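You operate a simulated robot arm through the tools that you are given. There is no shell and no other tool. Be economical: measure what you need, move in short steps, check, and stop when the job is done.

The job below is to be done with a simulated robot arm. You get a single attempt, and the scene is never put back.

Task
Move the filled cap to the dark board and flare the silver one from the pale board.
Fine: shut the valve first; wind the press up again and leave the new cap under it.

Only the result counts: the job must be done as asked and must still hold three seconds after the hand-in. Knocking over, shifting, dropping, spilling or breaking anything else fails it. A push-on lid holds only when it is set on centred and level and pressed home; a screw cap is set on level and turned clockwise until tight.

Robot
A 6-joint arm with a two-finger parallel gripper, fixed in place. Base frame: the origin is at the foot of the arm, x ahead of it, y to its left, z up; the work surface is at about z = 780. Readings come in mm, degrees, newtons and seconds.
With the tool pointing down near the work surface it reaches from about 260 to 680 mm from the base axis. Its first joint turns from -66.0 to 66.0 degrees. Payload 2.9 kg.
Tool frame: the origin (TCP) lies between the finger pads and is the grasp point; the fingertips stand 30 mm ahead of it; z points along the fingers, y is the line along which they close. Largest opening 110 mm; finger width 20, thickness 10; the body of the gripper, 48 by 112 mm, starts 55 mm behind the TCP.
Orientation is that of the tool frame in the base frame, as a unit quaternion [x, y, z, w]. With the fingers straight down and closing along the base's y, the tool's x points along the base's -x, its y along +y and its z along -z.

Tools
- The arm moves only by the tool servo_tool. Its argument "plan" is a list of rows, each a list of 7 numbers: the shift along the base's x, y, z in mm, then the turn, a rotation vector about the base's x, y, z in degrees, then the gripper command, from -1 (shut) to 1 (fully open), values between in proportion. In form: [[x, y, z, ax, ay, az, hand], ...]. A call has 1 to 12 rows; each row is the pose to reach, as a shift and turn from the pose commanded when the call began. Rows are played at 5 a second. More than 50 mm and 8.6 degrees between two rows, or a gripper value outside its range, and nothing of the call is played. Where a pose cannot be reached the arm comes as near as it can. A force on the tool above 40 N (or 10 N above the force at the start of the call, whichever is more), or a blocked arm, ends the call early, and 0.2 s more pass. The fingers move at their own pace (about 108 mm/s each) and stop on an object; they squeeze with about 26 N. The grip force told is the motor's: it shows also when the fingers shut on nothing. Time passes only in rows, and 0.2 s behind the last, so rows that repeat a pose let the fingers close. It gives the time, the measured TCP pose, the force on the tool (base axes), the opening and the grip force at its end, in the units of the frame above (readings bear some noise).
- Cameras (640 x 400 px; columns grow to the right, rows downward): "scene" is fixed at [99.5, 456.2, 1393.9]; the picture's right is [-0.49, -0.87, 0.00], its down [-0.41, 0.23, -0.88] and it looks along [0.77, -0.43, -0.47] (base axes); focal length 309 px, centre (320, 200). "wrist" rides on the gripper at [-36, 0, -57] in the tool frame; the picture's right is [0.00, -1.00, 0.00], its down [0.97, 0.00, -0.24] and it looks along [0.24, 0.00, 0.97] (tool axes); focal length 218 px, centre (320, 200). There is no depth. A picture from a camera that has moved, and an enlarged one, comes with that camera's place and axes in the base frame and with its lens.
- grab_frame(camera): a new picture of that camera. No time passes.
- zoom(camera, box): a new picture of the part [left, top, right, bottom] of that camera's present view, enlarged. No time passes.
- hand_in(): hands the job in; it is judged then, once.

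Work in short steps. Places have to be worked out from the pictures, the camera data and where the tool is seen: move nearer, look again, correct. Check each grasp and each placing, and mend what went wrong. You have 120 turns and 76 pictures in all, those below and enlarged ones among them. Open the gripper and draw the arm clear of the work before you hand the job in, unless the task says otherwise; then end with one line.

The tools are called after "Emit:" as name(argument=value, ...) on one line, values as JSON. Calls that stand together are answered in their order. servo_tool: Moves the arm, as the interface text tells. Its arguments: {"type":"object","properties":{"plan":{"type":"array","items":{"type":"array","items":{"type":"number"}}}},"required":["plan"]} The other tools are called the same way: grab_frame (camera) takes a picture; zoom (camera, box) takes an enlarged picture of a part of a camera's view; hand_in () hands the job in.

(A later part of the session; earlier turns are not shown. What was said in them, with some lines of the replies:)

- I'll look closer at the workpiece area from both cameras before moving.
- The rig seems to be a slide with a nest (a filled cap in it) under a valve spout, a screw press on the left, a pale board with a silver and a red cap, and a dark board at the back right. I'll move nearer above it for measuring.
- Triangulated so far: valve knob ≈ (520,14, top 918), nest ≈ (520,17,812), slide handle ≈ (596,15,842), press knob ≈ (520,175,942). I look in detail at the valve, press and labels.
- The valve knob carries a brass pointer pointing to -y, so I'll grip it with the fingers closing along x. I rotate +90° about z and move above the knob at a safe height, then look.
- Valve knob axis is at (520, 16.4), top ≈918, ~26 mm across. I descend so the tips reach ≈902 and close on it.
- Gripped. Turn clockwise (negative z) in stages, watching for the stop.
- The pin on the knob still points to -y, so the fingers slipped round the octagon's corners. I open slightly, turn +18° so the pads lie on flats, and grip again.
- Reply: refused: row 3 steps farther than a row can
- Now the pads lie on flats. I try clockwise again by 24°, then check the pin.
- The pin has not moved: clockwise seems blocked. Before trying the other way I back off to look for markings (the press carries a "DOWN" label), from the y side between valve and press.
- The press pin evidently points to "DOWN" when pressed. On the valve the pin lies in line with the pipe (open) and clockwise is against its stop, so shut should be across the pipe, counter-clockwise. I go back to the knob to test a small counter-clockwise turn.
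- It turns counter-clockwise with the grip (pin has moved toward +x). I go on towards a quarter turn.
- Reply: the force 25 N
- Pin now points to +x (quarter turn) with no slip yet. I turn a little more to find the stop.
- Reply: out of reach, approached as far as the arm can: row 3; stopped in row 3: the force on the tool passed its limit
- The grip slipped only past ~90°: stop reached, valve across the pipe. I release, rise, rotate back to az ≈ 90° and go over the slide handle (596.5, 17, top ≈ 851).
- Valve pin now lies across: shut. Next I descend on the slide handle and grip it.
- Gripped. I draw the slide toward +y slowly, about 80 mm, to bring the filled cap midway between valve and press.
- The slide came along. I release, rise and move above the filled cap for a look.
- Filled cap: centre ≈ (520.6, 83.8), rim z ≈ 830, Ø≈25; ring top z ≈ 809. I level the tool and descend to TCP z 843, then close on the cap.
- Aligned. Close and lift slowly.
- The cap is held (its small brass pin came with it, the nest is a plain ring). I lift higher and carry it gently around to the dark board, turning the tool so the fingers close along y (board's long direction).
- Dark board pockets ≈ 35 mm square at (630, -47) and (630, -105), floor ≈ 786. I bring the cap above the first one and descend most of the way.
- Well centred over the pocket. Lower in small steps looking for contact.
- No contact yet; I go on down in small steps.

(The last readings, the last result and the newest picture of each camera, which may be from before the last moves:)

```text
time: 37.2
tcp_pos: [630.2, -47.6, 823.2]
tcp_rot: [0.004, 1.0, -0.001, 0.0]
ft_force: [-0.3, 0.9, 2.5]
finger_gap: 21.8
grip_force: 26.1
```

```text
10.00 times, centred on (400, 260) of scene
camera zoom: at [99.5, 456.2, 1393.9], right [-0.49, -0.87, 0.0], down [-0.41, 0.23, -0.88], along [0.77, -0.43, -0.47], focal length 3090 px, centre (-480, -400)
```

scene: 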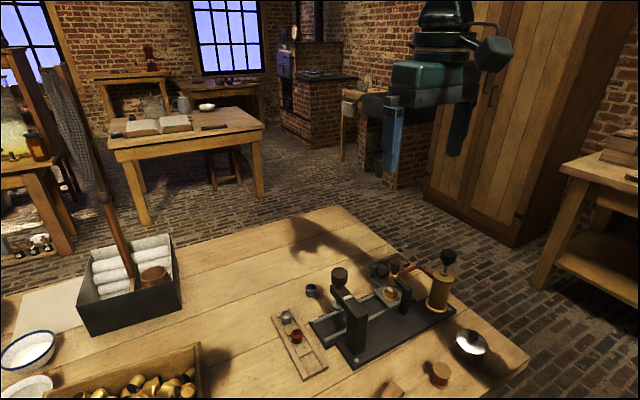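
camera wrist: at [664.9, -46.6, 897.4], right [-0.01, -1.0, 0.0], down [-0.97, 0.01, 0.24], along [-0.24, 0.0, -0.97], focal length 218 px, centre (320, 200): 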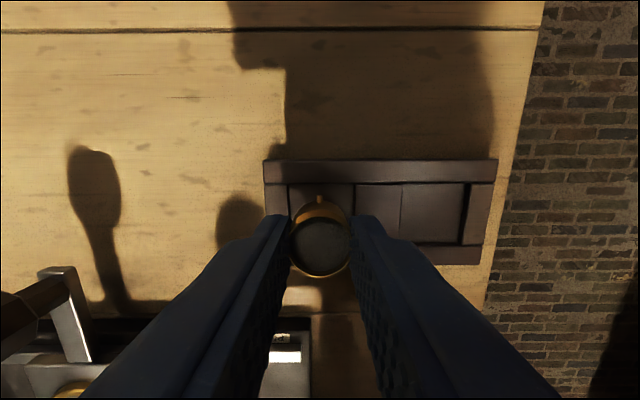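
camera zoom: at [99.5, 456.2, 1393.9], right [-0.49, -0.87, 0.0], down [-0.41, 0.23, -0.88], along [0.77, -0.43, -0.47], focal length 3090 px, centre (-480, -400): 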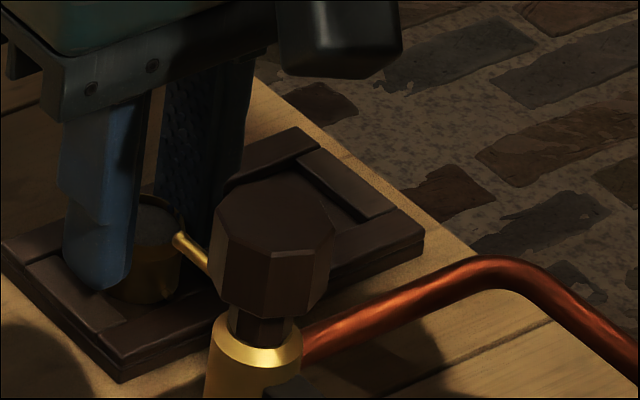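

First contact is felt (2.5 N). One more millimetre, then check.

Emit:
servo_tool(plan=[[0, 0, -0.7, 0, 0, 0, -1], [0, 0, -1, 0, 0, 0, -1]])

```text
time: 37.8
tcp_pos: [629.3, -46.5, 822.6]
tcp_rot: [0.003, 1.0, -0.001, 0.001]
ft_force: [1.2, 0.7, 3.0]
finger_gap: 21.5
grip_force: 25.8
```

Contact confirmed. Open slowly and rise.

Emit:
servo_tool(plan=[[0, 0, 0, 0, 0, 0, -0.5], [0, 0, 0, 0, 0, 0, -0.3], [0, 0, 3, 0, 0, 0, -0.3], [0, 0, 12, 0, 0, 0, -0.2], [0, 0, 35, 0, 0, 0, -0.2], [0, 0, 75, 0, 0, 0, 0], [0, 0, 115, 0, 0, 0, 0], [0, 0, 137, 0, 0, 0, 0]])

Emit:
zoom(camera="wrist", box=[240, 130, 440, 270])

```text
time: 39.6
tcp_pos: [630.1, -48.4, 959.5]
tcp_rot: [0.003, 1.0, -0.001, 0.0]
ft_force: [0.0, -0.9, -0.6]
finger_gap: 55.1
grip_force: 0.0
```

```text
2.86 times, centred on (340, 200) of wrist
camera zoom: at [666.8, -48.0, 1015.6], right [-0.01, -1.0, 0.0], down [-0.97, 0.01, 0.24], along [-0.24, 0.0, -0.97], focal length 624 px, centre (263, 200)
```

zoom: 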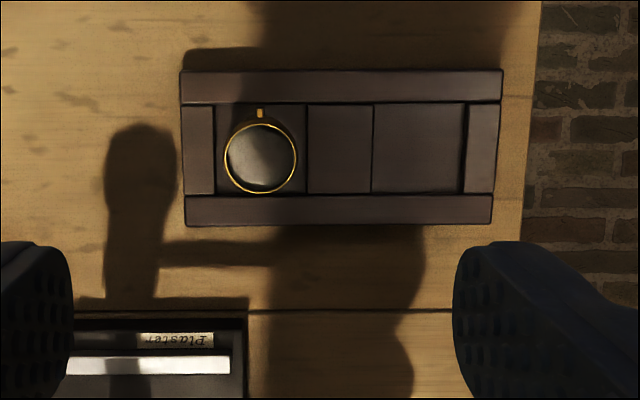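

The filled cap sits well in the dark board. Now I carry the empty gripper over to the silver cap, turning back to az 90°.

Emit:
servo_tool(plan=[[0, 20, 10, 0, 0, 7.5, 0], [0, 45, 20, 0, 0, 15, 0], [0, 72, 20, 0, 0, 22.5, 0], [0, 100, 20, 0, 0, 30, 0], [-3, 128, 20, 0, 0, 37.5, 0], [-6, 156, 20, 0, 0, 45, 0], [-10, 184, 20, 0, 0, 52.5, 0], [-15, 212, 20, 0, 0, 60, 0], [-20, 240, 20, 0, 0, 67.5, 0], [-28, 265, 15, 0, 0, 75, 0], [-36, 290, 10, 0, 0, 82.5, 0], [-40, 305, 0, 0, 0, 90, 0]])

Emit:
grab_frame(camera="wrist")

Emit:
zoom(camera="scene", box=[260, 290, 340, 370])

```text
time: 42.2
tcp_pos: [588.1, 259.0, 960.1]
tcp_rot: [-0.705, 0.709, -0.001, 0.0]
ft_force: [-0.3, 0.1, 0.3]
finger_gap: 54.8
grip_force: 0.1
```

```text
31 pictures are left
camera wrist: at [587.8, 295.1, 1016.9], right [1.0, 0.0, 0.0], down [0.0, -0.97, 0.24], along [0.0, -0.24, -0.97], focal length 218 px, centre (320, 200)
```

wrist: 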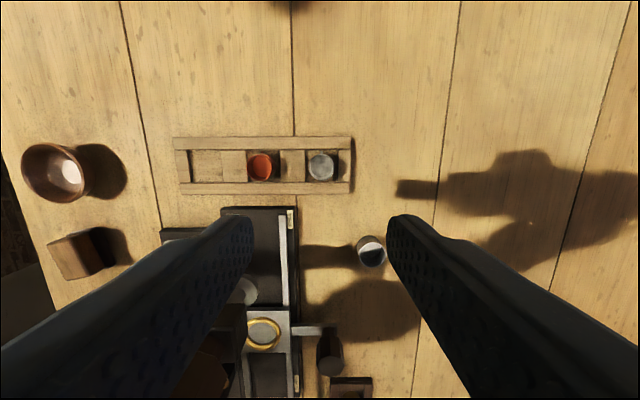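

```text
5.00 times, centred on (300, 330) of scene
camera zoom: at [99.5, 456.2, 1393.9], right [-0.49, -0.87, 0.0], down [-0.41, 0.23, -0.88], along [0.77, -0.43, -0.47], focal length 1545 px, centre (420, -450)
```

zoom: 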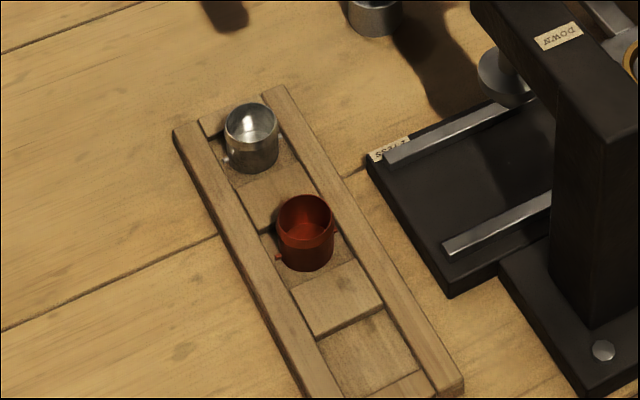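

Emit:
zoom(camera="wrist", box=[230, 125, 370, 205])

```text
4.57 times, centred on (300, 165) of wrist
camera zoom: at [587.8, 295.1, 1016.9], right [1.0, 0.0, 0.0], down [0.0, -0.97, 0.24], along [0.0, -0.24, -0.97], focal length 998 px, centre (411, 360)
```

zoom: 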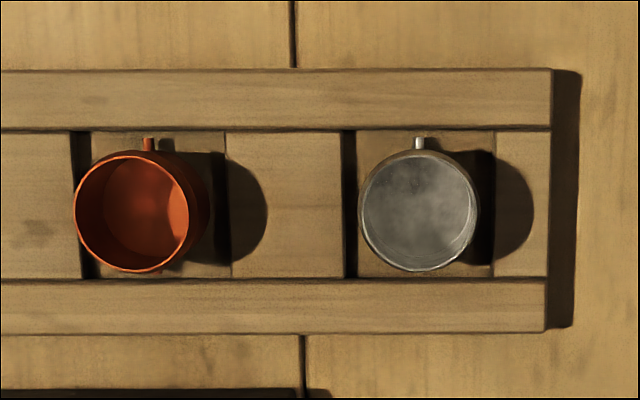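

Silver cap ≈ (590, 275.5), rim ≈ 809, its pins on the ±y sides, so gripping along x is right. I descend partway with a narrower opening and check alignment.

Emit:
servo_tool(plan=[[0.5, 8, -30, 0, 0, 0, -0.1], [1.5, 16.3, -60, 0, 0, 0, -0.2], [1.5, 16.3, -95, 0, 0, 0, -0.2], [1.5, 16.3, -115, 0, 0, 0, -0.2]])

Emit:
zoom(camera="wrist", box=[240, 120, 400, 280])

```text
time: 43.2
tcp_pos: [592.6, 274.3, 844.1]
tcp_rot: [-0.705, 0.709, -0.001, 0.001]
ft_force: [-0.1, 0.0, -0.4]
finger_gap: 43.9
grip_force: 0.2
```

```text
2.50 times, centred on (320, 200) of wrist
camera zoom: at [591.2, 310.2, 900.9], right [1.0, -0.01, 0.0], down [-0.01, -0.97, 0.24], along [0.0, -0.24, -0.97], focal length 546 px, centre (320, 200)
```

zoom: 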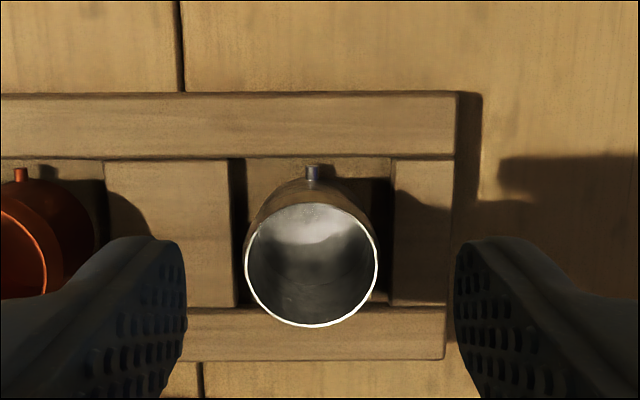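

Cap is ~1.8 mm to -x and ~1 mm to +y of the tool. Correct, descend to z 823 and close, then check.

Emit:
servo_tool(plan=[[-1.8, 1, -8, 0, 0, 0, -0.2], [-1.8, 1, -16, 0, 0, 0, -0.2], [-1.8, 1, -20, 0, 0, 0, -0.2], [-1.8, 1, -20, 0, 0, 0, -0.5], [-1.8, 1, -20, 0, 0, 0, -1], [-1.8, 1, -20, 0, 0, 0, -1], [-1.8, 1, -20, 0, 0, 0, -1]])

```text
time: 44.8
tcp_pos: [590.1, 275.9, 825.0]
tcp_rot: [-0.704, 0.71, -0.001, 0.001]
ft_force: [-0.1, 0.0, 0.0]
finger_gap: 22.0
grip_force: 25.6
```

Held. I lift and carry it around the handle side to above the nest at (520, 84).

Emit:
servo_tool(plan=[[0, 0, 15, 0, 0, 0, -1], [0, 0, 50, 0, 0, 0, -1], [0, -5, 90, 0, 0, 0, -1], [0, -40, 110, 0, 0, 0, -1], [0, -80, 110, 0, 0, 0, -1], [0, -120, 110, 0, 0, 0, -1], [0, -160, 110, 0, 0, 0, -1], [-10, -185, 110, 0, 0, 0, -1], [-35, -192, 110, 0, 0, 0, -1], [-60, -192, 105, 0, 0, 0, -1], [-70, -192, 85, 0, 0, 0, -1], [-70, -192, 60, 0, 0, 0, -1]])

Emit:
zoom(camera="wrist", box=[240, 100, 400, 280])

Emit:
zoom(camera="scene", box=[330, 230, 430, 330])

```text
time: 47.4
tcp_pos: [517.7, 83.8, 883.7]
tcp_rot: [-0.704, 0.71, 0.0, 0.0]
ft_force: [0.3, 0.0, 0.0]
finger_gap: 21.7
grip_force: 26.5
```

```text
2.22 times, centred on (320, 190) of wrist
camera zoom: at [517.9, 120.4, 940.6], right [1.0, -0.01, 0.0], down [-0.01, -0.97, 0.24], along [0.0, -0.24, -0.97], focal length 485 px, centre (320, 222)
```

zoom: 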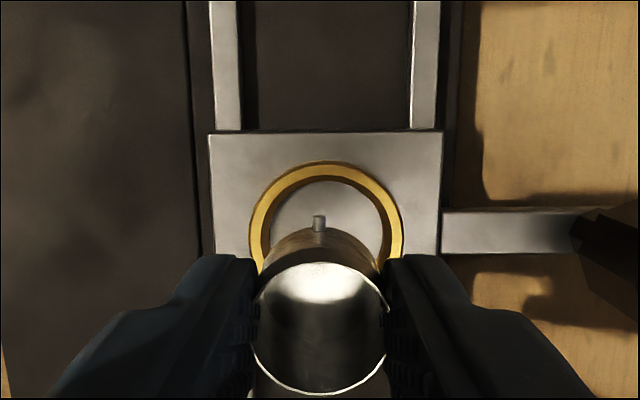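

```text
4.00 times, centred on (380, 280) of scene
camera zoom: at [99.5, 456.2, 1393.9], right [-0.49, -0.87, 0.0], down [-0.41, 0.23, -0.88], along [0.77, -0.43, -0.47], focal length 1236 px, centre (80, -120)
```

zoom: 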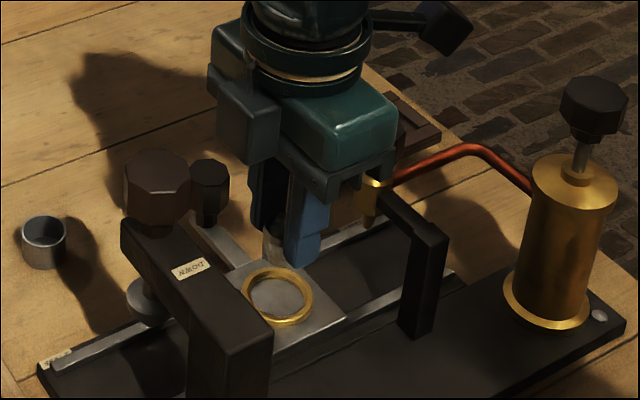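

Relative to the ring, the cap is about 1.7 mm low in x and ~1.5 mm high in y. I correct that and lower to just above the ring.

Emit:
servo_tool(plan=[[1.7, -1.5, -6, 0, 0, 0, -1], [1.7, -1.5, -16, 0, 0, 0, -1], [1.7, -1.5, -24, 0, 0, 0, -1], [1.7, -1.5, -28, 0, 0, 0, -1]])

Emit:
zoom(camera="wrist", box=[260, 140, 380, 280])

```text
time: 48.4
tcp_pos: [521.5, 81.6, 856.7]
tcp_rot: [-0.705, 0.71, 0.0, 0.001]
ft_force: [0.3, -0.1, 0.1]
finger_gap: 21.6
grip_force: 26.3
```

```text
2.86 times, centred on (320, 210) of wrist
camera zoom: at [520.9, 118.1, 913.1], right [1.0, -0.01, 0.0], down [-0.01, -0.97, 0.24], along [0.0, -0.24, -0.97], focal length 624 px, centre (320, 171)
```

zoom: 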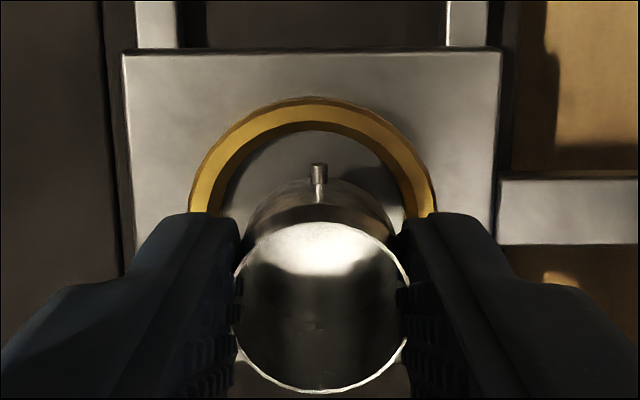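

Now the cap is ~1 mm too far +x, y fine. Correct and lower to contact (expected TCP ≈ 845).

Emit:
servo_tool(plan=[[-1.1, -0.3, -3, 0, 0, 0, -1], [-1.1, -0.3, -6, 0, 0, 0, -1], [-1.1, -0.3, -8, 0, 0, 0, -1], [-1.1, -0.3, -9.5, 0, 0, 0, -1]])

Emit:
servo_tool(plan=[[0, 0, -1, 0, 0, 0, -1], [0, 0, -1.5, 0, 0, 0, -1]])

```text
time: 49.4
tcp_pos: [519.8, 80.6, 847.2]
tcp_rot: [-0.705, 0.709, -0.001, 0.001]
ft_force: [0.0, 0.3, 0.3]
finger_gap: 21.6
grip_force: 25.5
```

```text
time: 50.0
tcp_pos: [520.5, 80.3, 844.1]
tcp_rot: [-0.705, 0.709, -0.001, 0.001]
ft_force: [0.1, 1.4, 1.4]
finger_gap: 21.5
grip_force: 25.9
```

Emit:
servo_tool(plan=[[0, 0, -0.7, 0, 0, 0, -1], [0, 0, -1.2, 0, 0, 0, -1]])

Emit:
zoom(camera="wrist", box=[260, 140, 380, 280])

```text
time: 50.6
tcp_pos: [520.4, 82.3, 842.9]
tcp_rot: [-0.705, 0.71, -0.002, 0.001]
ft_force: [-0.1, -0.3, 3.7]
finger_gap: 21.6
grip_force: 26.3
```

```text
2.86 times, centred on (320, 210) of wrist
camera zoom: at [520.0, 117.2, 900.4], right [1.0, -0.01, 0.0], down [-0.01, -0.97, 0.24], along [0.0, -0.24, -0.97], focal length 624 px, centre (320, 171)
```

zoom: 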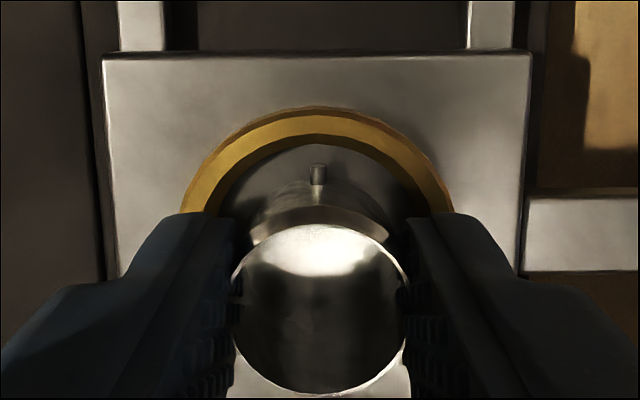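

Contact (3.7 N), cap sits inside the ring. Release and rise, then look.

Emit:
servo_tool(plan=[[0, 0, 0, 0, 0, 0, -0.5], [0, 0, 0, 0, 0, 0, -0.3], [0, 0, 3, 0, 0, 0, -0.3], [0, 0, 15, 0, 0, 0, -0.2], [0, 0, 45, 0, 0, 0, 0], [0, 0, 85, 0, 0, 0, 0], [0, 0, 110, 0, 0, 0, 0]])

Emit:
zoom(camera="wrist", box=[270, 130, 370, 230])

```text
time: 52.2
tcp_pos: [518.9, 80.7, 953.6]
tcp_rot: [-0.704, 0.71, -0.001, 0.0]
ft_force: [0.2, -0.7, 0.1]
finger_gap: 55.1
grip_force: 0.0
```

```text
4.00 times, centred on (320, 180) of wrist
camera zoom: at [518.8, 116.9, 1010.3], right [1.0, -0.01, 0.0], down [-0.01, -0.97, 0.24], along [0.0, -0.24, -0.97], focal length 873 px, centre (320, 280)
```

zoom: 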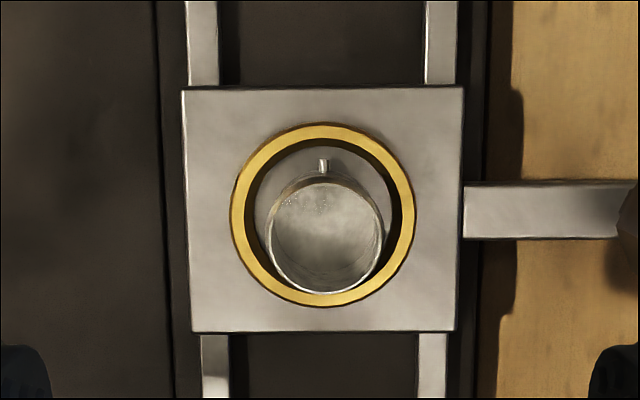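

The cap stands level, about 1.3 mm off-centre toward -y. I regrip, shift it +1.3 mm and set it down again so it sits centred for the press.

Emit:
servo_tool(plan=[[0, 0, -40, 0, 0, 0, -0.2], [0, 0, -80, 0, 0, 0, -0.2], [0, 0, -100, 0, 0, 0, -0.2], [0, 0, -109, 0, 0, 0, -0.3], [0, 0, -109, 0, 0, 0, -1], [0, 0, -109, 0, 0, 0, -1], [0, 0, -109, 0, 0, 0, -1], [0, 0, -108, 0, 0, 0, -1], [0, 1.3, -108, 0, 0, 0, -1], [0, 1.3, -109.3, 0, 0, 0, -1]])

Emit:
servo_tool(plan=[[0, 0, 0, 0, 0, 0, -0.5], [0, 0, 0, 0, 0, 0, -0.3], [0, 0, 3, 0, 0, 0, -0.3], [0, 0, 15, 0, 0, 0, -0.2], [0, 0, 45, 0, 0, 0, 0], [0, 0, 85, 0, 0, 0, 0], [0, 0, 109, 0, 0, 0, 0]])

Emit:
zoom(camera="wrist", box=[270, 130, 370, 230])

```text
time: 54.4
tcp_pos: [519.4, 83.2, 845.2]
tcp_rot: [-0.705, 0.709, -0.001, 0.0]
ft_force: [0.0, -0.6, 0.5]
finger_gap: 21.8
grip_force: 26.9
```

```text
time: 56.0
tcp_pos: [520.6, 84.3, 953.2]
tcp_rot: [-0.705, 0.709, -0.001, 0.001]
ft_force: [0.1, -1.1, 0.3]
finger_gap: 54.9
grip_force: 0.0
```

```text
4.00 times, centred on (320, 180) of wrist
camera zoom: at [518.8, 119.2, 1010.1], right [1.0, -0.01, 0.0], down [-0.01, -0.97, 0.24], along [0.0, -0.24, -0.97], focal length 873 px, centre (320, 280)
```

zoom: 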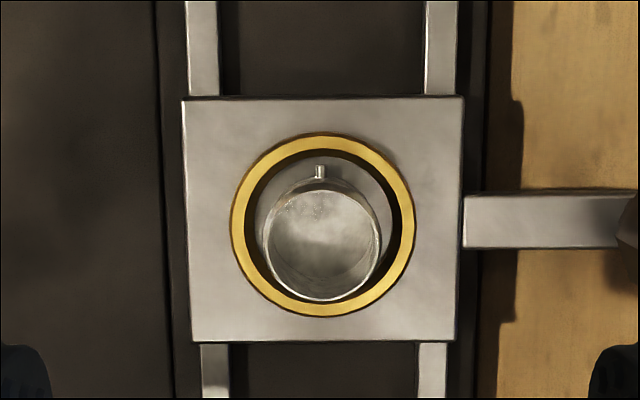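

Good, now nearly centred. Next I turn the tool to close along y (narrow body beside the press) and go over the slide handle.

Emit:
servo_tool(plan=[[3, 0, 0, 0, 0, -8, 0], [10, 0, 0, 0, 0, -16, 0], [17, 0, 0, 0, 0, -24, 0], [24, 0, 0, 0, 0, -32, 0], [31, 0, 0, 0, 0, -40, 0], [38, 0, 0, 0, 0, -48, 0], [45, 0, 0, 0, 0, -56, 0], [52, 0, 0, 0, 0, -64, 0], [59, 0, 0, 0, 0, -72, 0], [66, 0, 0, 0, 0, -80, 0], [73, 1, 0, 0, 0, -88, 0], [77, 1, 0, 0, 0, -90, 0]])

Emit:
servo_tool(plan=[[0, 0, -30, 0, 0, 0, 0], [0, 0, -60, 0, 0, 0, 0], [0, 0, -85, 0, 0, 0, 0], [0, 0, -94, 0, 0, 0, 0], [0, 0, -94, 0, 0, 0, -0.3], [0, 0, -94, 0, 0, 0, -1], [0, 0, -94, 0, 0, 0, -1]])

Emit:
grab_frame(camera="wrist")

```text
time: 58.6
tcp_pos: [597.9, 83.7, 953.0]
tcp_rot: [0.004, 1.0, -0.001, 0.0]
ft_force: [0.8, 0.9, 0.3]
finger_gap: 55.1
grip_force: 0.0
```

```text
time: 60.2
tcp_pos: [597.4, 83.2, 858.7]
tcp_rot: [0.004, 1.0, -0.001, -0.001]
ft_force: [1.6, -0.3, -2.1]
finger_gap: 27.3
grip_force: 45.3
```

```text
21 pictures are left
camera wrist: at [632.8, 82.8, 914.7], right [-0.01, -1.0, 0.0], down [-0.97, 0.01, 0.24], along [-0.24, 0.0, -0.97], focal length 218 px, centre (320, 200)
```

wrist: 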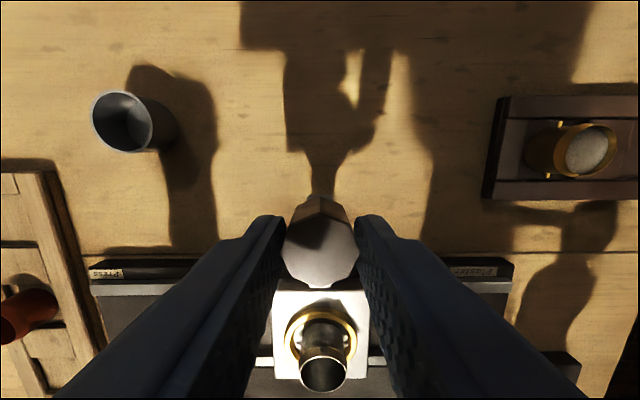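

Gripped. Slide toward the press steadily.

Emit:
servo_tool(plan=[[0, 3, 0, 0, 0, 0, -1], [0, 10, 0, 0, 0, 0, -1], [0, 18, 0, 0, 0, 0, -1], [0, 26, 0, 0, 0, 0, -1], [0, 34, 0, 0, 0, 0, -1], [0, 42, 0, 0, 0, 0, -1], [0, 50, 0, 0, 0, 0, -1], [0, 58, 0, 0, 0, 0, -1], [0, 66, 0, 0, 0, 0, -1], [0, 73, 0, 0, 0, 0, -1], [0, 79, 0, 0, 0, 0, -1], [0, 83, 0, 0, 0, 0, -1]])

Emit:
servo_tool(plan=[[0, 2, 0, 0, 0, 0, -1], [0, 4, 0, 0, 0, 0, -1], [0, 5, 0, 0, 0, 0, -1]])

Emit:
zoom(camera="scene", box=[310, 240, 410, 340])

```text
time: 62.8
tcp_pos: [596.8, 166.5, 859.8]
tcp_rot: [0.003, 1.0, -0.002, -0.001]
ft_force: [9.4, 0.3, -23.8]
finger_gap: 27.3
grip_force: 45.0
```

```text
time: 63.6
tcp_pos: [596.5, 171.6, 859.4]
tcp_rot: [0.003, 1.0, -0.002, -0.002]
ft_force: [9.8, -0.5, -22.6]
finger_gap: 27.1
grip_force: 45.0
```

```text
4.00 times, centred on (360, 290) of scene
camera zoom: at [100.2, 456.3, 1393.9], right [-0.49, -0.87, 0.0], down [-0.41, 0.23, -0.88], along [0.77, -0.43, -0.47], focal length 1236 px, centre (160, -160)
```

zoom: 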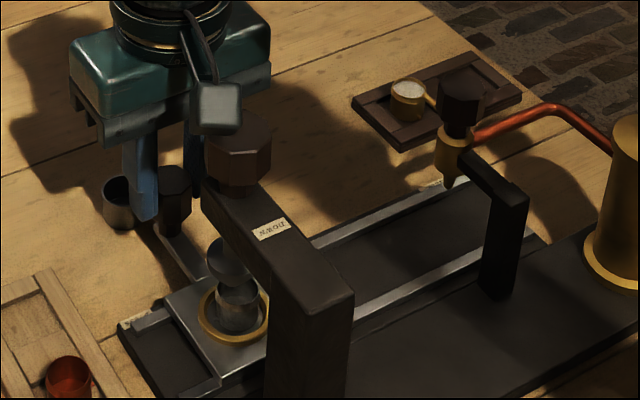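

Ring is at y ≈ 171, ram axis ≈ 175–178. I continue slowly to find the end stop.

Emit:
servo_tool(plan=[[0, 1, 0, 0, 0, 0, -1], [0, 2, 0, 0, 0, 0, -1], [0, 3, 0, 0, 0, 0, -1]])

Emit:
servo_tool(plan=[[0, 1, 0, 0, 0, 0, -1], [0, 2, 0, 0, 0, 0, -1], [0, 3, 0, 0, 0, 0, -1]])

```text
time: 64.4
tcp_pos: [596.2, 174.8, 859.3]
tcp_rot: [0.003, 1.0, -0.001, -0.001]
ft_force: [7.7, -1.6, -18.5]
finger_gap: 27.2
grip_force: 45.3
```

```text
time: 65.2
tcp_pos: [597.2, 174.9, 858.4]
tcp_rot: [0.007, 1.0, -0.002, -0.002]
ft_force: [3.8, -21.6, -21.3]
finger_gap: 27.2
grip_force: 45.5
```

The end stop is reached at y ≈ 175. I release, rise well above the press knob, turn to az 90° and go over it at (520, 175).

Emit:
servo_tool(plan=[[0, 0, 0, 0, 0, 0, -0.3], [0, 0, 0, 0, 0, 0, 0], [0, 0, 3, 0, 0, 0, 0], [0, 0, 45, 0, 0, 7, 0], [0, 0, 90, 0, 0, 15, 0], [0, 0, 130, 0, 0, 23, 0], [0, 0, 150, 0, 0, 31, 0], [-15, 0, 150, 0, 0, 39, 0], [-30, 0, 150, 0, 0, 47, 0], [-45, 0, 150, 0, 0, 55, 0], [-60, 0, 150, 0, 0, 63, 0], [-76, 0, 150, 0, 0, 71, 0]])

Emit:
servo_tool(plan=[[0, 0, 0, 0, 0, 8, 0], [0, 0, 0, 0, 0, 16, 0], [0, 0, 0, 0, 0, 19, 0]])

Emit:
grab_frame(camera="wrist")

```text
time: 67.8
tcp_pos: [520.8, 177.0, 1008.1]
tcp_rot: [-0.579, 0.815, -0.001, 0.0]
ft_force: [0.4, 0.5, -0.8]
finger_gap: 55.0
grip_force: 0.1
```

```text
time: 68.6
tcp_pos: [520.5, 177.2, 1008.5]
tcp_rot: [-0.705, 0.709, 0.0, 0.001]
ft_force: [0.5, -0.3, 0.5]
finger_gap: 55.0
grip_force: 0.1
```

```text
19 pictures are left
camera wrist: at [520.7, 213.5, 1066.0], right [1.0, 0.0, 0.0], down [0.0, -0.97, 0.24], along [0.0, -0.24, -0.97], focal length 218 px, centre (320, 200)
```

wrist: 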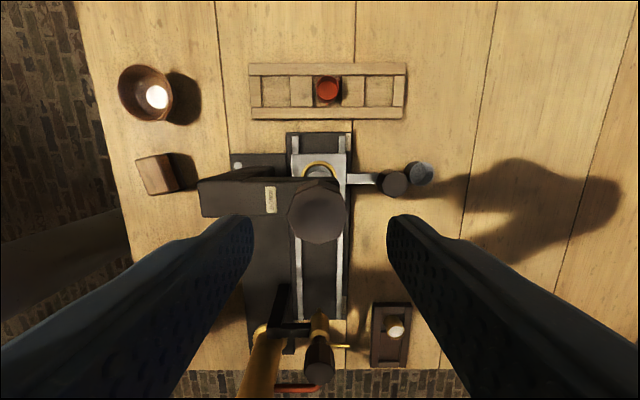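

The knob is right below the tool. I descend so the tips reach ≈ 933 and grip.

Emit:
servo_tool(plan=[[-0.7, 0, -20, 0, 0, 0, 0], [-0.7, 0, -38, 0, 0, 0, 0], [-0.7, 0, -45, 0, 0, 0, 0], [-0.7, 0, -45, 0, 0, 0, -0.3], [-0.7, 0, -45, 0, 0, 0, -1], [-0.7, 0, -45, 0, 0, 0, -1]])

Emit:
zoom(camera="wrist", box=[240, 140, 420, 320])

```text
time: 70.0
tcp_pos: [520.1, 177.4, 965.0]
tcp_rot: [-0.705, 0.709, 0.0, 0.0]
ft_force: [-7.1, -0.1, -0.4]
finger_gap: 35.8
grip_force: 45.1
```

```text
2.22 times, centred on (330, 230) of wrist
camera zoom: at [519.8, 213.5, 1021.0], right [1.0, -0.01, 0.0], down [-0.01, -0.97, 0.24], along [0.0, -0.24, -0.97], focal length 485 px, centre (298, 133)
```

zoom: 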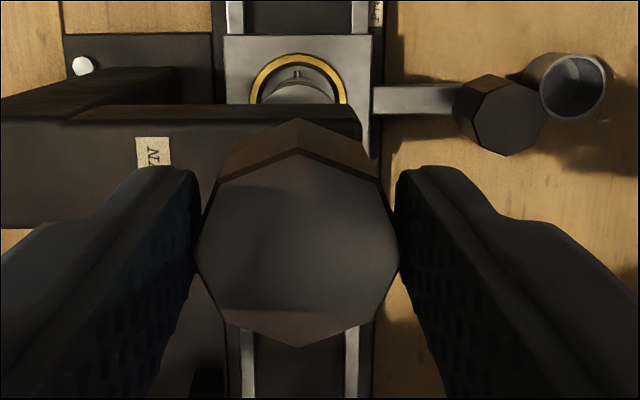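

Gripped. I turn clockwise 40° and read forces.

Emit:
servo_tool(plan=[[0, 0, 0, 0, 0, -8, -1], [0, 0, 0, 0, 0, -16, -1], [0, 0, 0, 0, 0, -24, -1], [0, 0, 0, 0, 0, -32, -1], [0, 0, 0, 0, 0, -40, -1]])

Emit:
zoom(camera="wrist", box=[240, 140, 420, 320])

Emit:
zoom(camera="scene", box=[330, 250, 390, 330])

```text
time: 71.2
tcp_pos: [521.6, 177.2, 964.2]
tcp_rot: [-0.417, 0.909, -0.002, 0.002]
ft_force: [9.1, -8.0, -6.7]
finger_gap: 35.5
grip_force: 45.1
```

```text
2.22 times, centred on (330, 230) of wrist
camera zoom: at [544.6, 204.2, 1021.1], right [0.76, -0.65, 0.0], down [-0.63, -0.74, 0.24], along [-0.15, -0.18, -0.97], focal length 485 px, centre (298, 133)
```

zoom: 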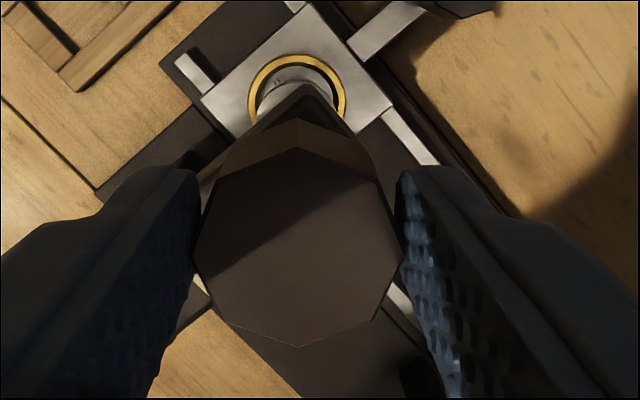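

```text
5.00 times, centred on (360, 290) of scene
camera zoom: at [99.9, 456.1, 1394.0], right [-0.49, -0.87, 0.0], down [-0.41, 0.23, -0.88], along [0.77, -0.43, -0.47], focal length 1545 px, centre (120, -250)
```

zoom: 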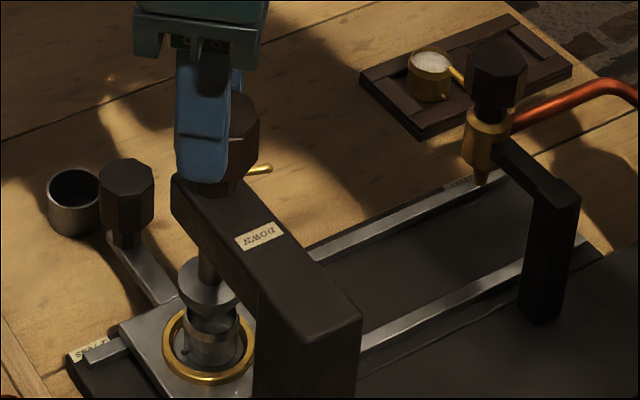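

The knob turns clockwise with the grip (pin now in view, ram disc lower). I continue clockwise towards the DOWN mark.

Emit:
servo_tool(plan=[[0, 0, 0, 0, 0, -8, -1], [0, 0, 0, 0, 0, -16, -1], [0, 0, 0, 0, 0, -24, -1], [0, 0, 0, 0, 0, -32, -1], [0, 0, 0, 0, 0, -40, -1], [0, 0, 0, 0, 0, -48, -1]])

Emit:
zoom(camera="scene", box=[330, 250, 390, 330])

```text
time: 72.6
tcp_pos: [521.6, 175.0, 965.1]
tcp_rot: [-0.009, 1.0, -0.001, 0.002]
ft_force: [25.3, -21.2, -7.3]
finger_gap: 35.5
grip_force: 45.1
```

```text
5.00 times, centred on (360, 290) of scene
camera zoom: at [100.3, 455.7, 1394.1], right [-0.49, -0.87, 0.0], down [-0.41, 0.23, -0.88], along [0.77, -0.43, -0.47], focal length 1545 px, centre (120, -250)
```

zoom: 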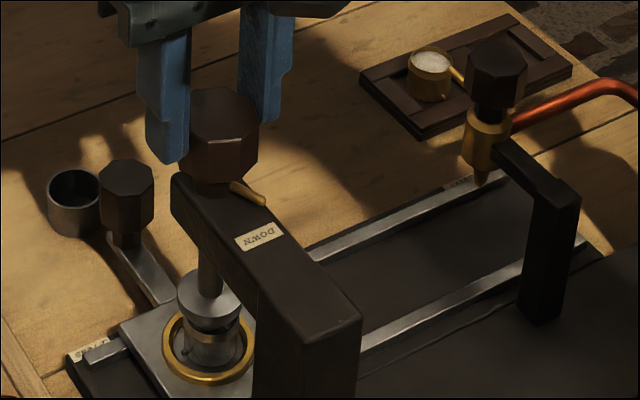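

The ram is down on the cap and the pin is nearing DOWN. I continue the rest.

Emit:
servo_tool(plan=[[0, 0, 0, 0, 0, -7, -1], [0, 0, 0, 0, 0, -14, -1], [0, 0, 0, 0, 0, -21, -1]])

Emit:
zoom(camera="scene", box=[330, 260, 380, 320])

```text
time: 73.4
tcp_pos: [523.5, 173.9, 963.1]
tcp_rot: [0.175, 0.985, -0.001, 0.001]
ft_force: [21.1, -28.1, -7.7]
finger_gap: 35.6
grip_force: 45.2
```

```text
6.67 times, centred on (355, 290) of scene
camera zoom: at [100.2, 455.5, 1394.1], right [-0.49, -0.87, 0.0], down [-0.41, 0.23, -0.88], along [0.77, -0.43, -0.47], focal length 2060 px, centre (87, -400)
```

zoom: 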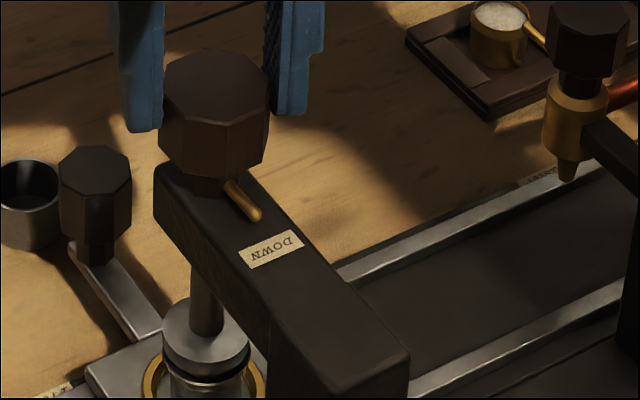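

Pin points along the arm at DOWN. A little further to be sure it is at its stop.

Emit:
servo_tool(plan=[[0, 0, 0, 0, 0, -6, -1], [0, 0, 0, 0, 0, -12, -1], [0, 0, 0, 0, 0, -18, -1]])

Emit:
zoom(camera="scene", box=[330, 260, 380, 320])

```text
time: 74.2
tcp_pos: [519.6, 175.4, 965.6]
tcp_rot: [0.324, 0.946, -0.002, -0.002]
ft_force: [4.0, -26.2, 5.3]
finger_gap: 35.0
grip_force: 44.9
```

```text
6.67 times, centred on (355, 290) of scene
camera zoom: at [99.6, 455.5, 1394.2], right [-0.49, -0.87, 0.0], down [-0.41, 0.23, -0.88], along [0.77, -0.43, -0.47], focal length 2060 px, centre (87, -400)
```

zoom: 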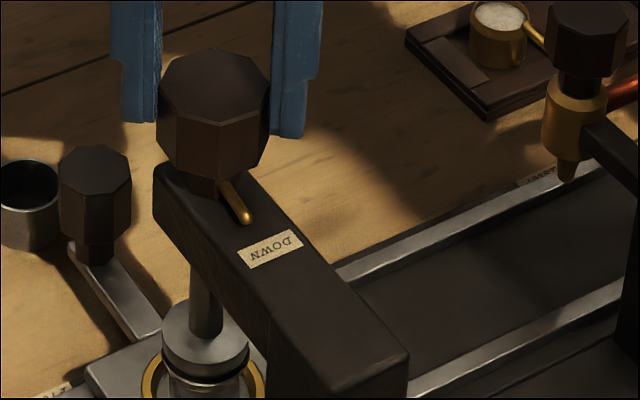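

Emit:
servo_tool(plan=[[0, 0, 0, 0, 0, -7, -1], [0, 0, 0, 0, 0, -14, -1], [0, 0, 0, 0, 0, -20, -1]])

Emit:
zoom(camera="scene", box=[330, 260, 380, 320])

```text
time: 75.0
tcp_pos: [518.3, 178.0, 963.3]
tcp_rot: [0.481, 0.877, -0.003, -0.003]
ft_force: [-15.2, -20.3, 3.7]
finger_gap: 35.3
grip_force: 44.6
```

```text
6.67 times, centred on (355, 290) of scene
camera zoom: at [99.0, 455.7, 1394.2], right [-0.49, -0.87, 0.0], down [-0.41, 0.23, -0.88], along [0.77, -0.43, -0.47], focal length 2060 px, centre (87, -400)
```

zoom: 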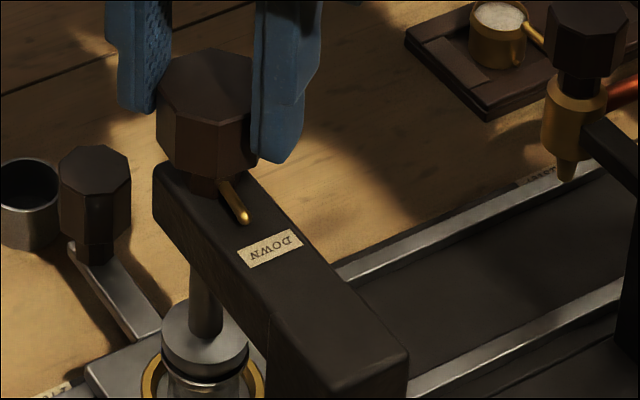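

The pin no longer moves: press fully down. Now wind it up again, counter-clockwise to its stop.

Emit:
servo_tool(plan=[[0, 0, 0, 0, 0, 8, -1], [0, 0, 0, 0, 0, 16, -1], [0, 0, 0, 0, 0, 24, -1], [0, 0, 0, 0, 0, 32, -1], [0, 0, 0, 0, 0, 40, -1], [0, 0, 0, 0, 0, 48, -1], [0, 0, 0, 0, 0, 56, -1], [0, 0, 0, 0, 0, 64, -1], [0, 0, 0, 0, 0, 72, -1], [0, 0, 0, 0, 0, 80, -1], [0, 0, 0, 0, 0, 88, -1], [0, 0, 0, 0, 0, 96, -1]])

Emit:
servo_tool(plan=[[0, 0, 0, 0, 0, 8, -1], [0, 0, 0, 0, 0, 16, -1], [0, 0, 0, 0, 0, 24, -1], [0, 0, 0, 0, 0, 32, -1], [0, 0, 0, 0, 0, 40, -1]])

Emit:
zoom(camera="scene", box=[330, 260, 380, 320])

```text
time: 77.6
tcp_pos: [518.1, 174.8, 962.7]
tcp_rot: [-0.329, 0.944, -0.001, -0.004]
ft_force: [-14.8, -34.0, -1.4]
finger_gap: 35.2
grip_force: 44.6
```

```text
time: 78.8
tcp_pos: [520.7, 179.5, 964.3]
tcp_rot: [-0.635, 0.772, 0.0, 0.002]
ft_force: [4.2, -5.0, -18.8]
finger_gap: 35.2
grip_force: 45.0
```

```text
6.67 times, centred on (355, 290) of scene
camera zoom: at [99.9, 456.2, 1393.9], right [-0.49, -0.87, 0.0], down [-0.41, 0.23, -0.88], along [0.77, -0.43, -0.47], focal length 2060 px, centre (87, -400)
```

zoom: 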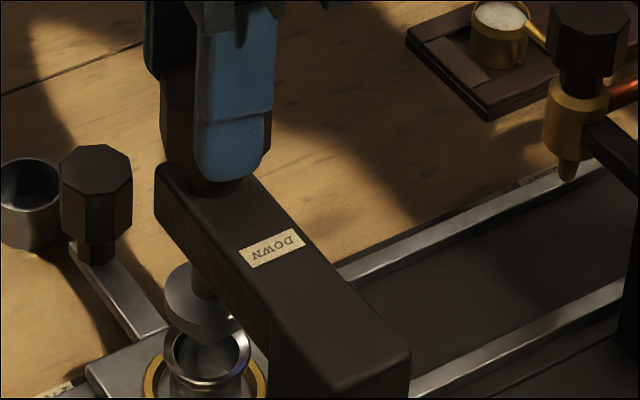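

The cap is flared (wide lip visible) and the ram is rising. I turn further counter-clockwise to the top stop.

Emit:
servo_tool(plan=[[0, 0, 0, 0, 0, 8, -1], [0, 0, 0, 0, 0, 16, -1], [0, 0, 0, 0, 0, 24, -1], [0, 0, 0, 0, 0, 32, -1]])

Emit:
zoom(camera="wrist", box=[240, 140, 420, 320])

Emit:
zoom(camera="scene", box=[330, 260, 380, 320])

```text
time: 79.8
tcp_pos: [518.5, 177.6, 965.9]
tcp_rot: [0.824, -0.567, -0.001, 0.001]
ft_force: [-18.5, 1.2, 5.0]
finger_gap: 35.5
grip_force: 45.1
```

```text
2.22 times, centred on (330, 230) of wrist
camera zoom: at [505.6, 211.6, 1022.5], right [0.94, 0.35, 0.0], down [0.34, -0.91, 0.24], along [0.08, -0.22, -0.97], focal length 485 px, centre (298, 133)
```

zoom: 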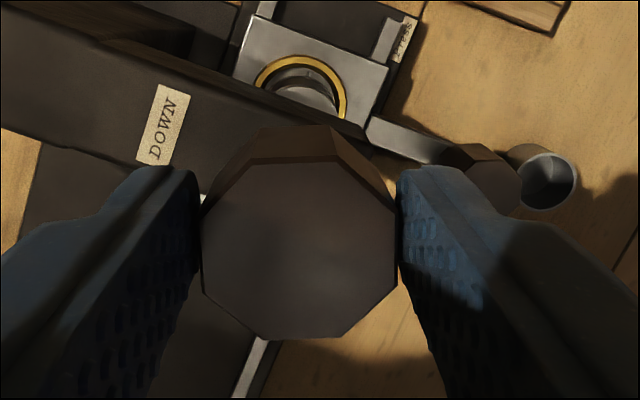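

```text
6.67 times, centred on (355, 290) of scene
camera zoom: at [98.9, 456.2, 1394.0], right [-0.49, -0.87, 0.0], down [-0.41, 0.23, -0.88], along [0.77, -0.43, -0.47], focal length 2060 px, centre (87, -400)
```

zoom: 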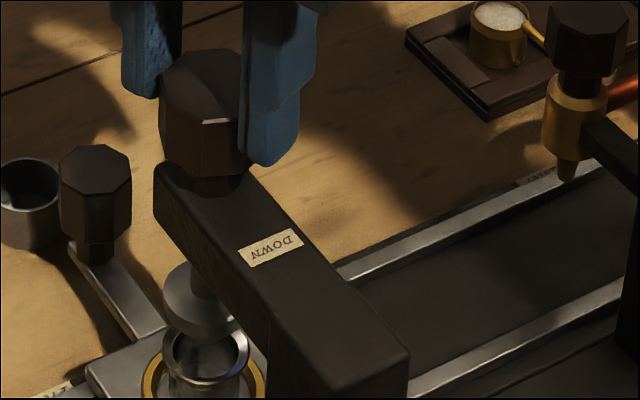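

The ram is back at its starting height (stop reached). I release, rise and draw the arm clear, then check the whole.

Emit:
servo_tool(plan=[[0, 0, 0, 0, 0, 0, -0.1], [0, 0, 0, 0, 0, 0, 0], [0, 0, 5, 0, 0, 0, 0], [0, 0, 45, 0, 0, -8, 0], [0, 0, 90, 0, 0, -16, 0], [-20, 0, 130, 0, 0, -24, 0], [-50, -10, 160, 0, 0, -32, 0], [-80, -20, 190, 0, 0, -40, 0], [-100, -20, 220, 0, 0, -48, 0]])

Emit:
grab_frame(camera="scene")

Emit:
zoom(camera="scene", box=[270, 240, 450, 370])

Emit:
zoom(camera="scene", box=[320, 260, 370, 320])

```text
time: 81.8
tcp_pos: [419.1, 158.4, 1187.0]
tcp_rot: [-0.519, 0.855, -0.001, 0.0]
ft_force: [-0.1, -0.2, -0.1]
finger_gap: 54.9
grip_force: 0.1
```

```text
8 pictures are left
```

scene: 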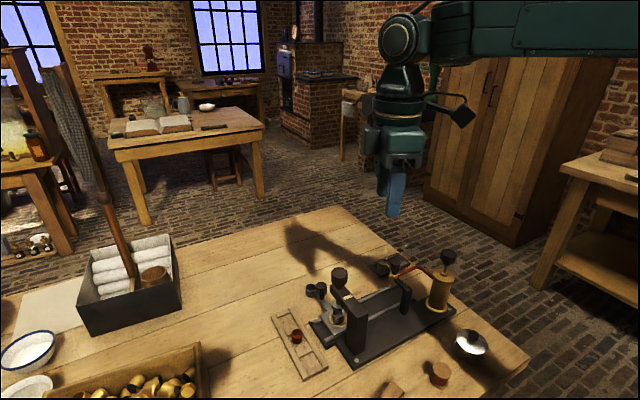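

```text
3.08 times, centred on (360, 305) of scene
camera zoom: at [99.5, 456.2, 1393.9], right [-0.49, -0.87, 0.0], down [-0.41, 0.23, -0.88], along [0.77, -0.43, -0.47], focal length 951 px, centre (197, -123)
```

zoom: 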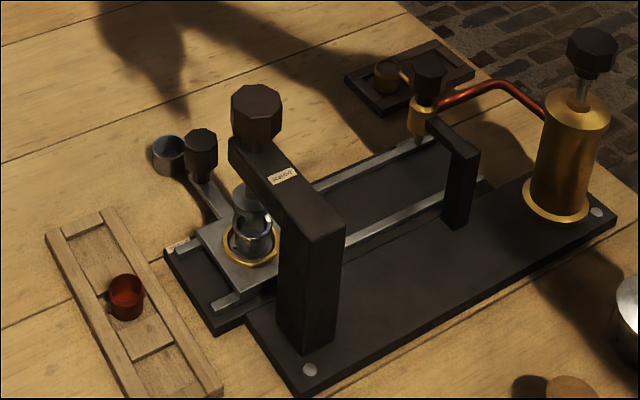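

```text
6.67 times, centred on (345, 290) of scene
camera zoom: at [99.5, 456.2, 1393.9], right [-0.49, -0.87, 0.0], down [-0.41, 0.23, -0.88], along [0.77, -0.43, -0.47], focal length 2060 px, centre (153, -400)
```

zoom: 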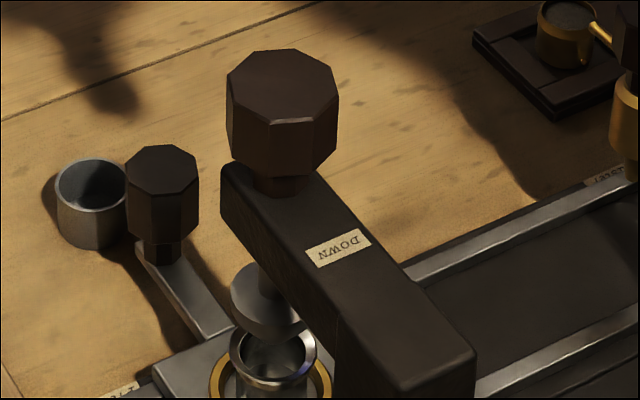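

Everything shows as asked: valve pin across (shut), filled cap upright in the dark board, flared silver cap in the nest under the raised press, other items unmoved and the arm clear. Handing in.

Emit:
hand_in()

```text
The job is handed in.
```

The job is handed in: the valve is shut, the filled cap is in the dark board, and the silver cap is flared and left under the press, which is wound up again.
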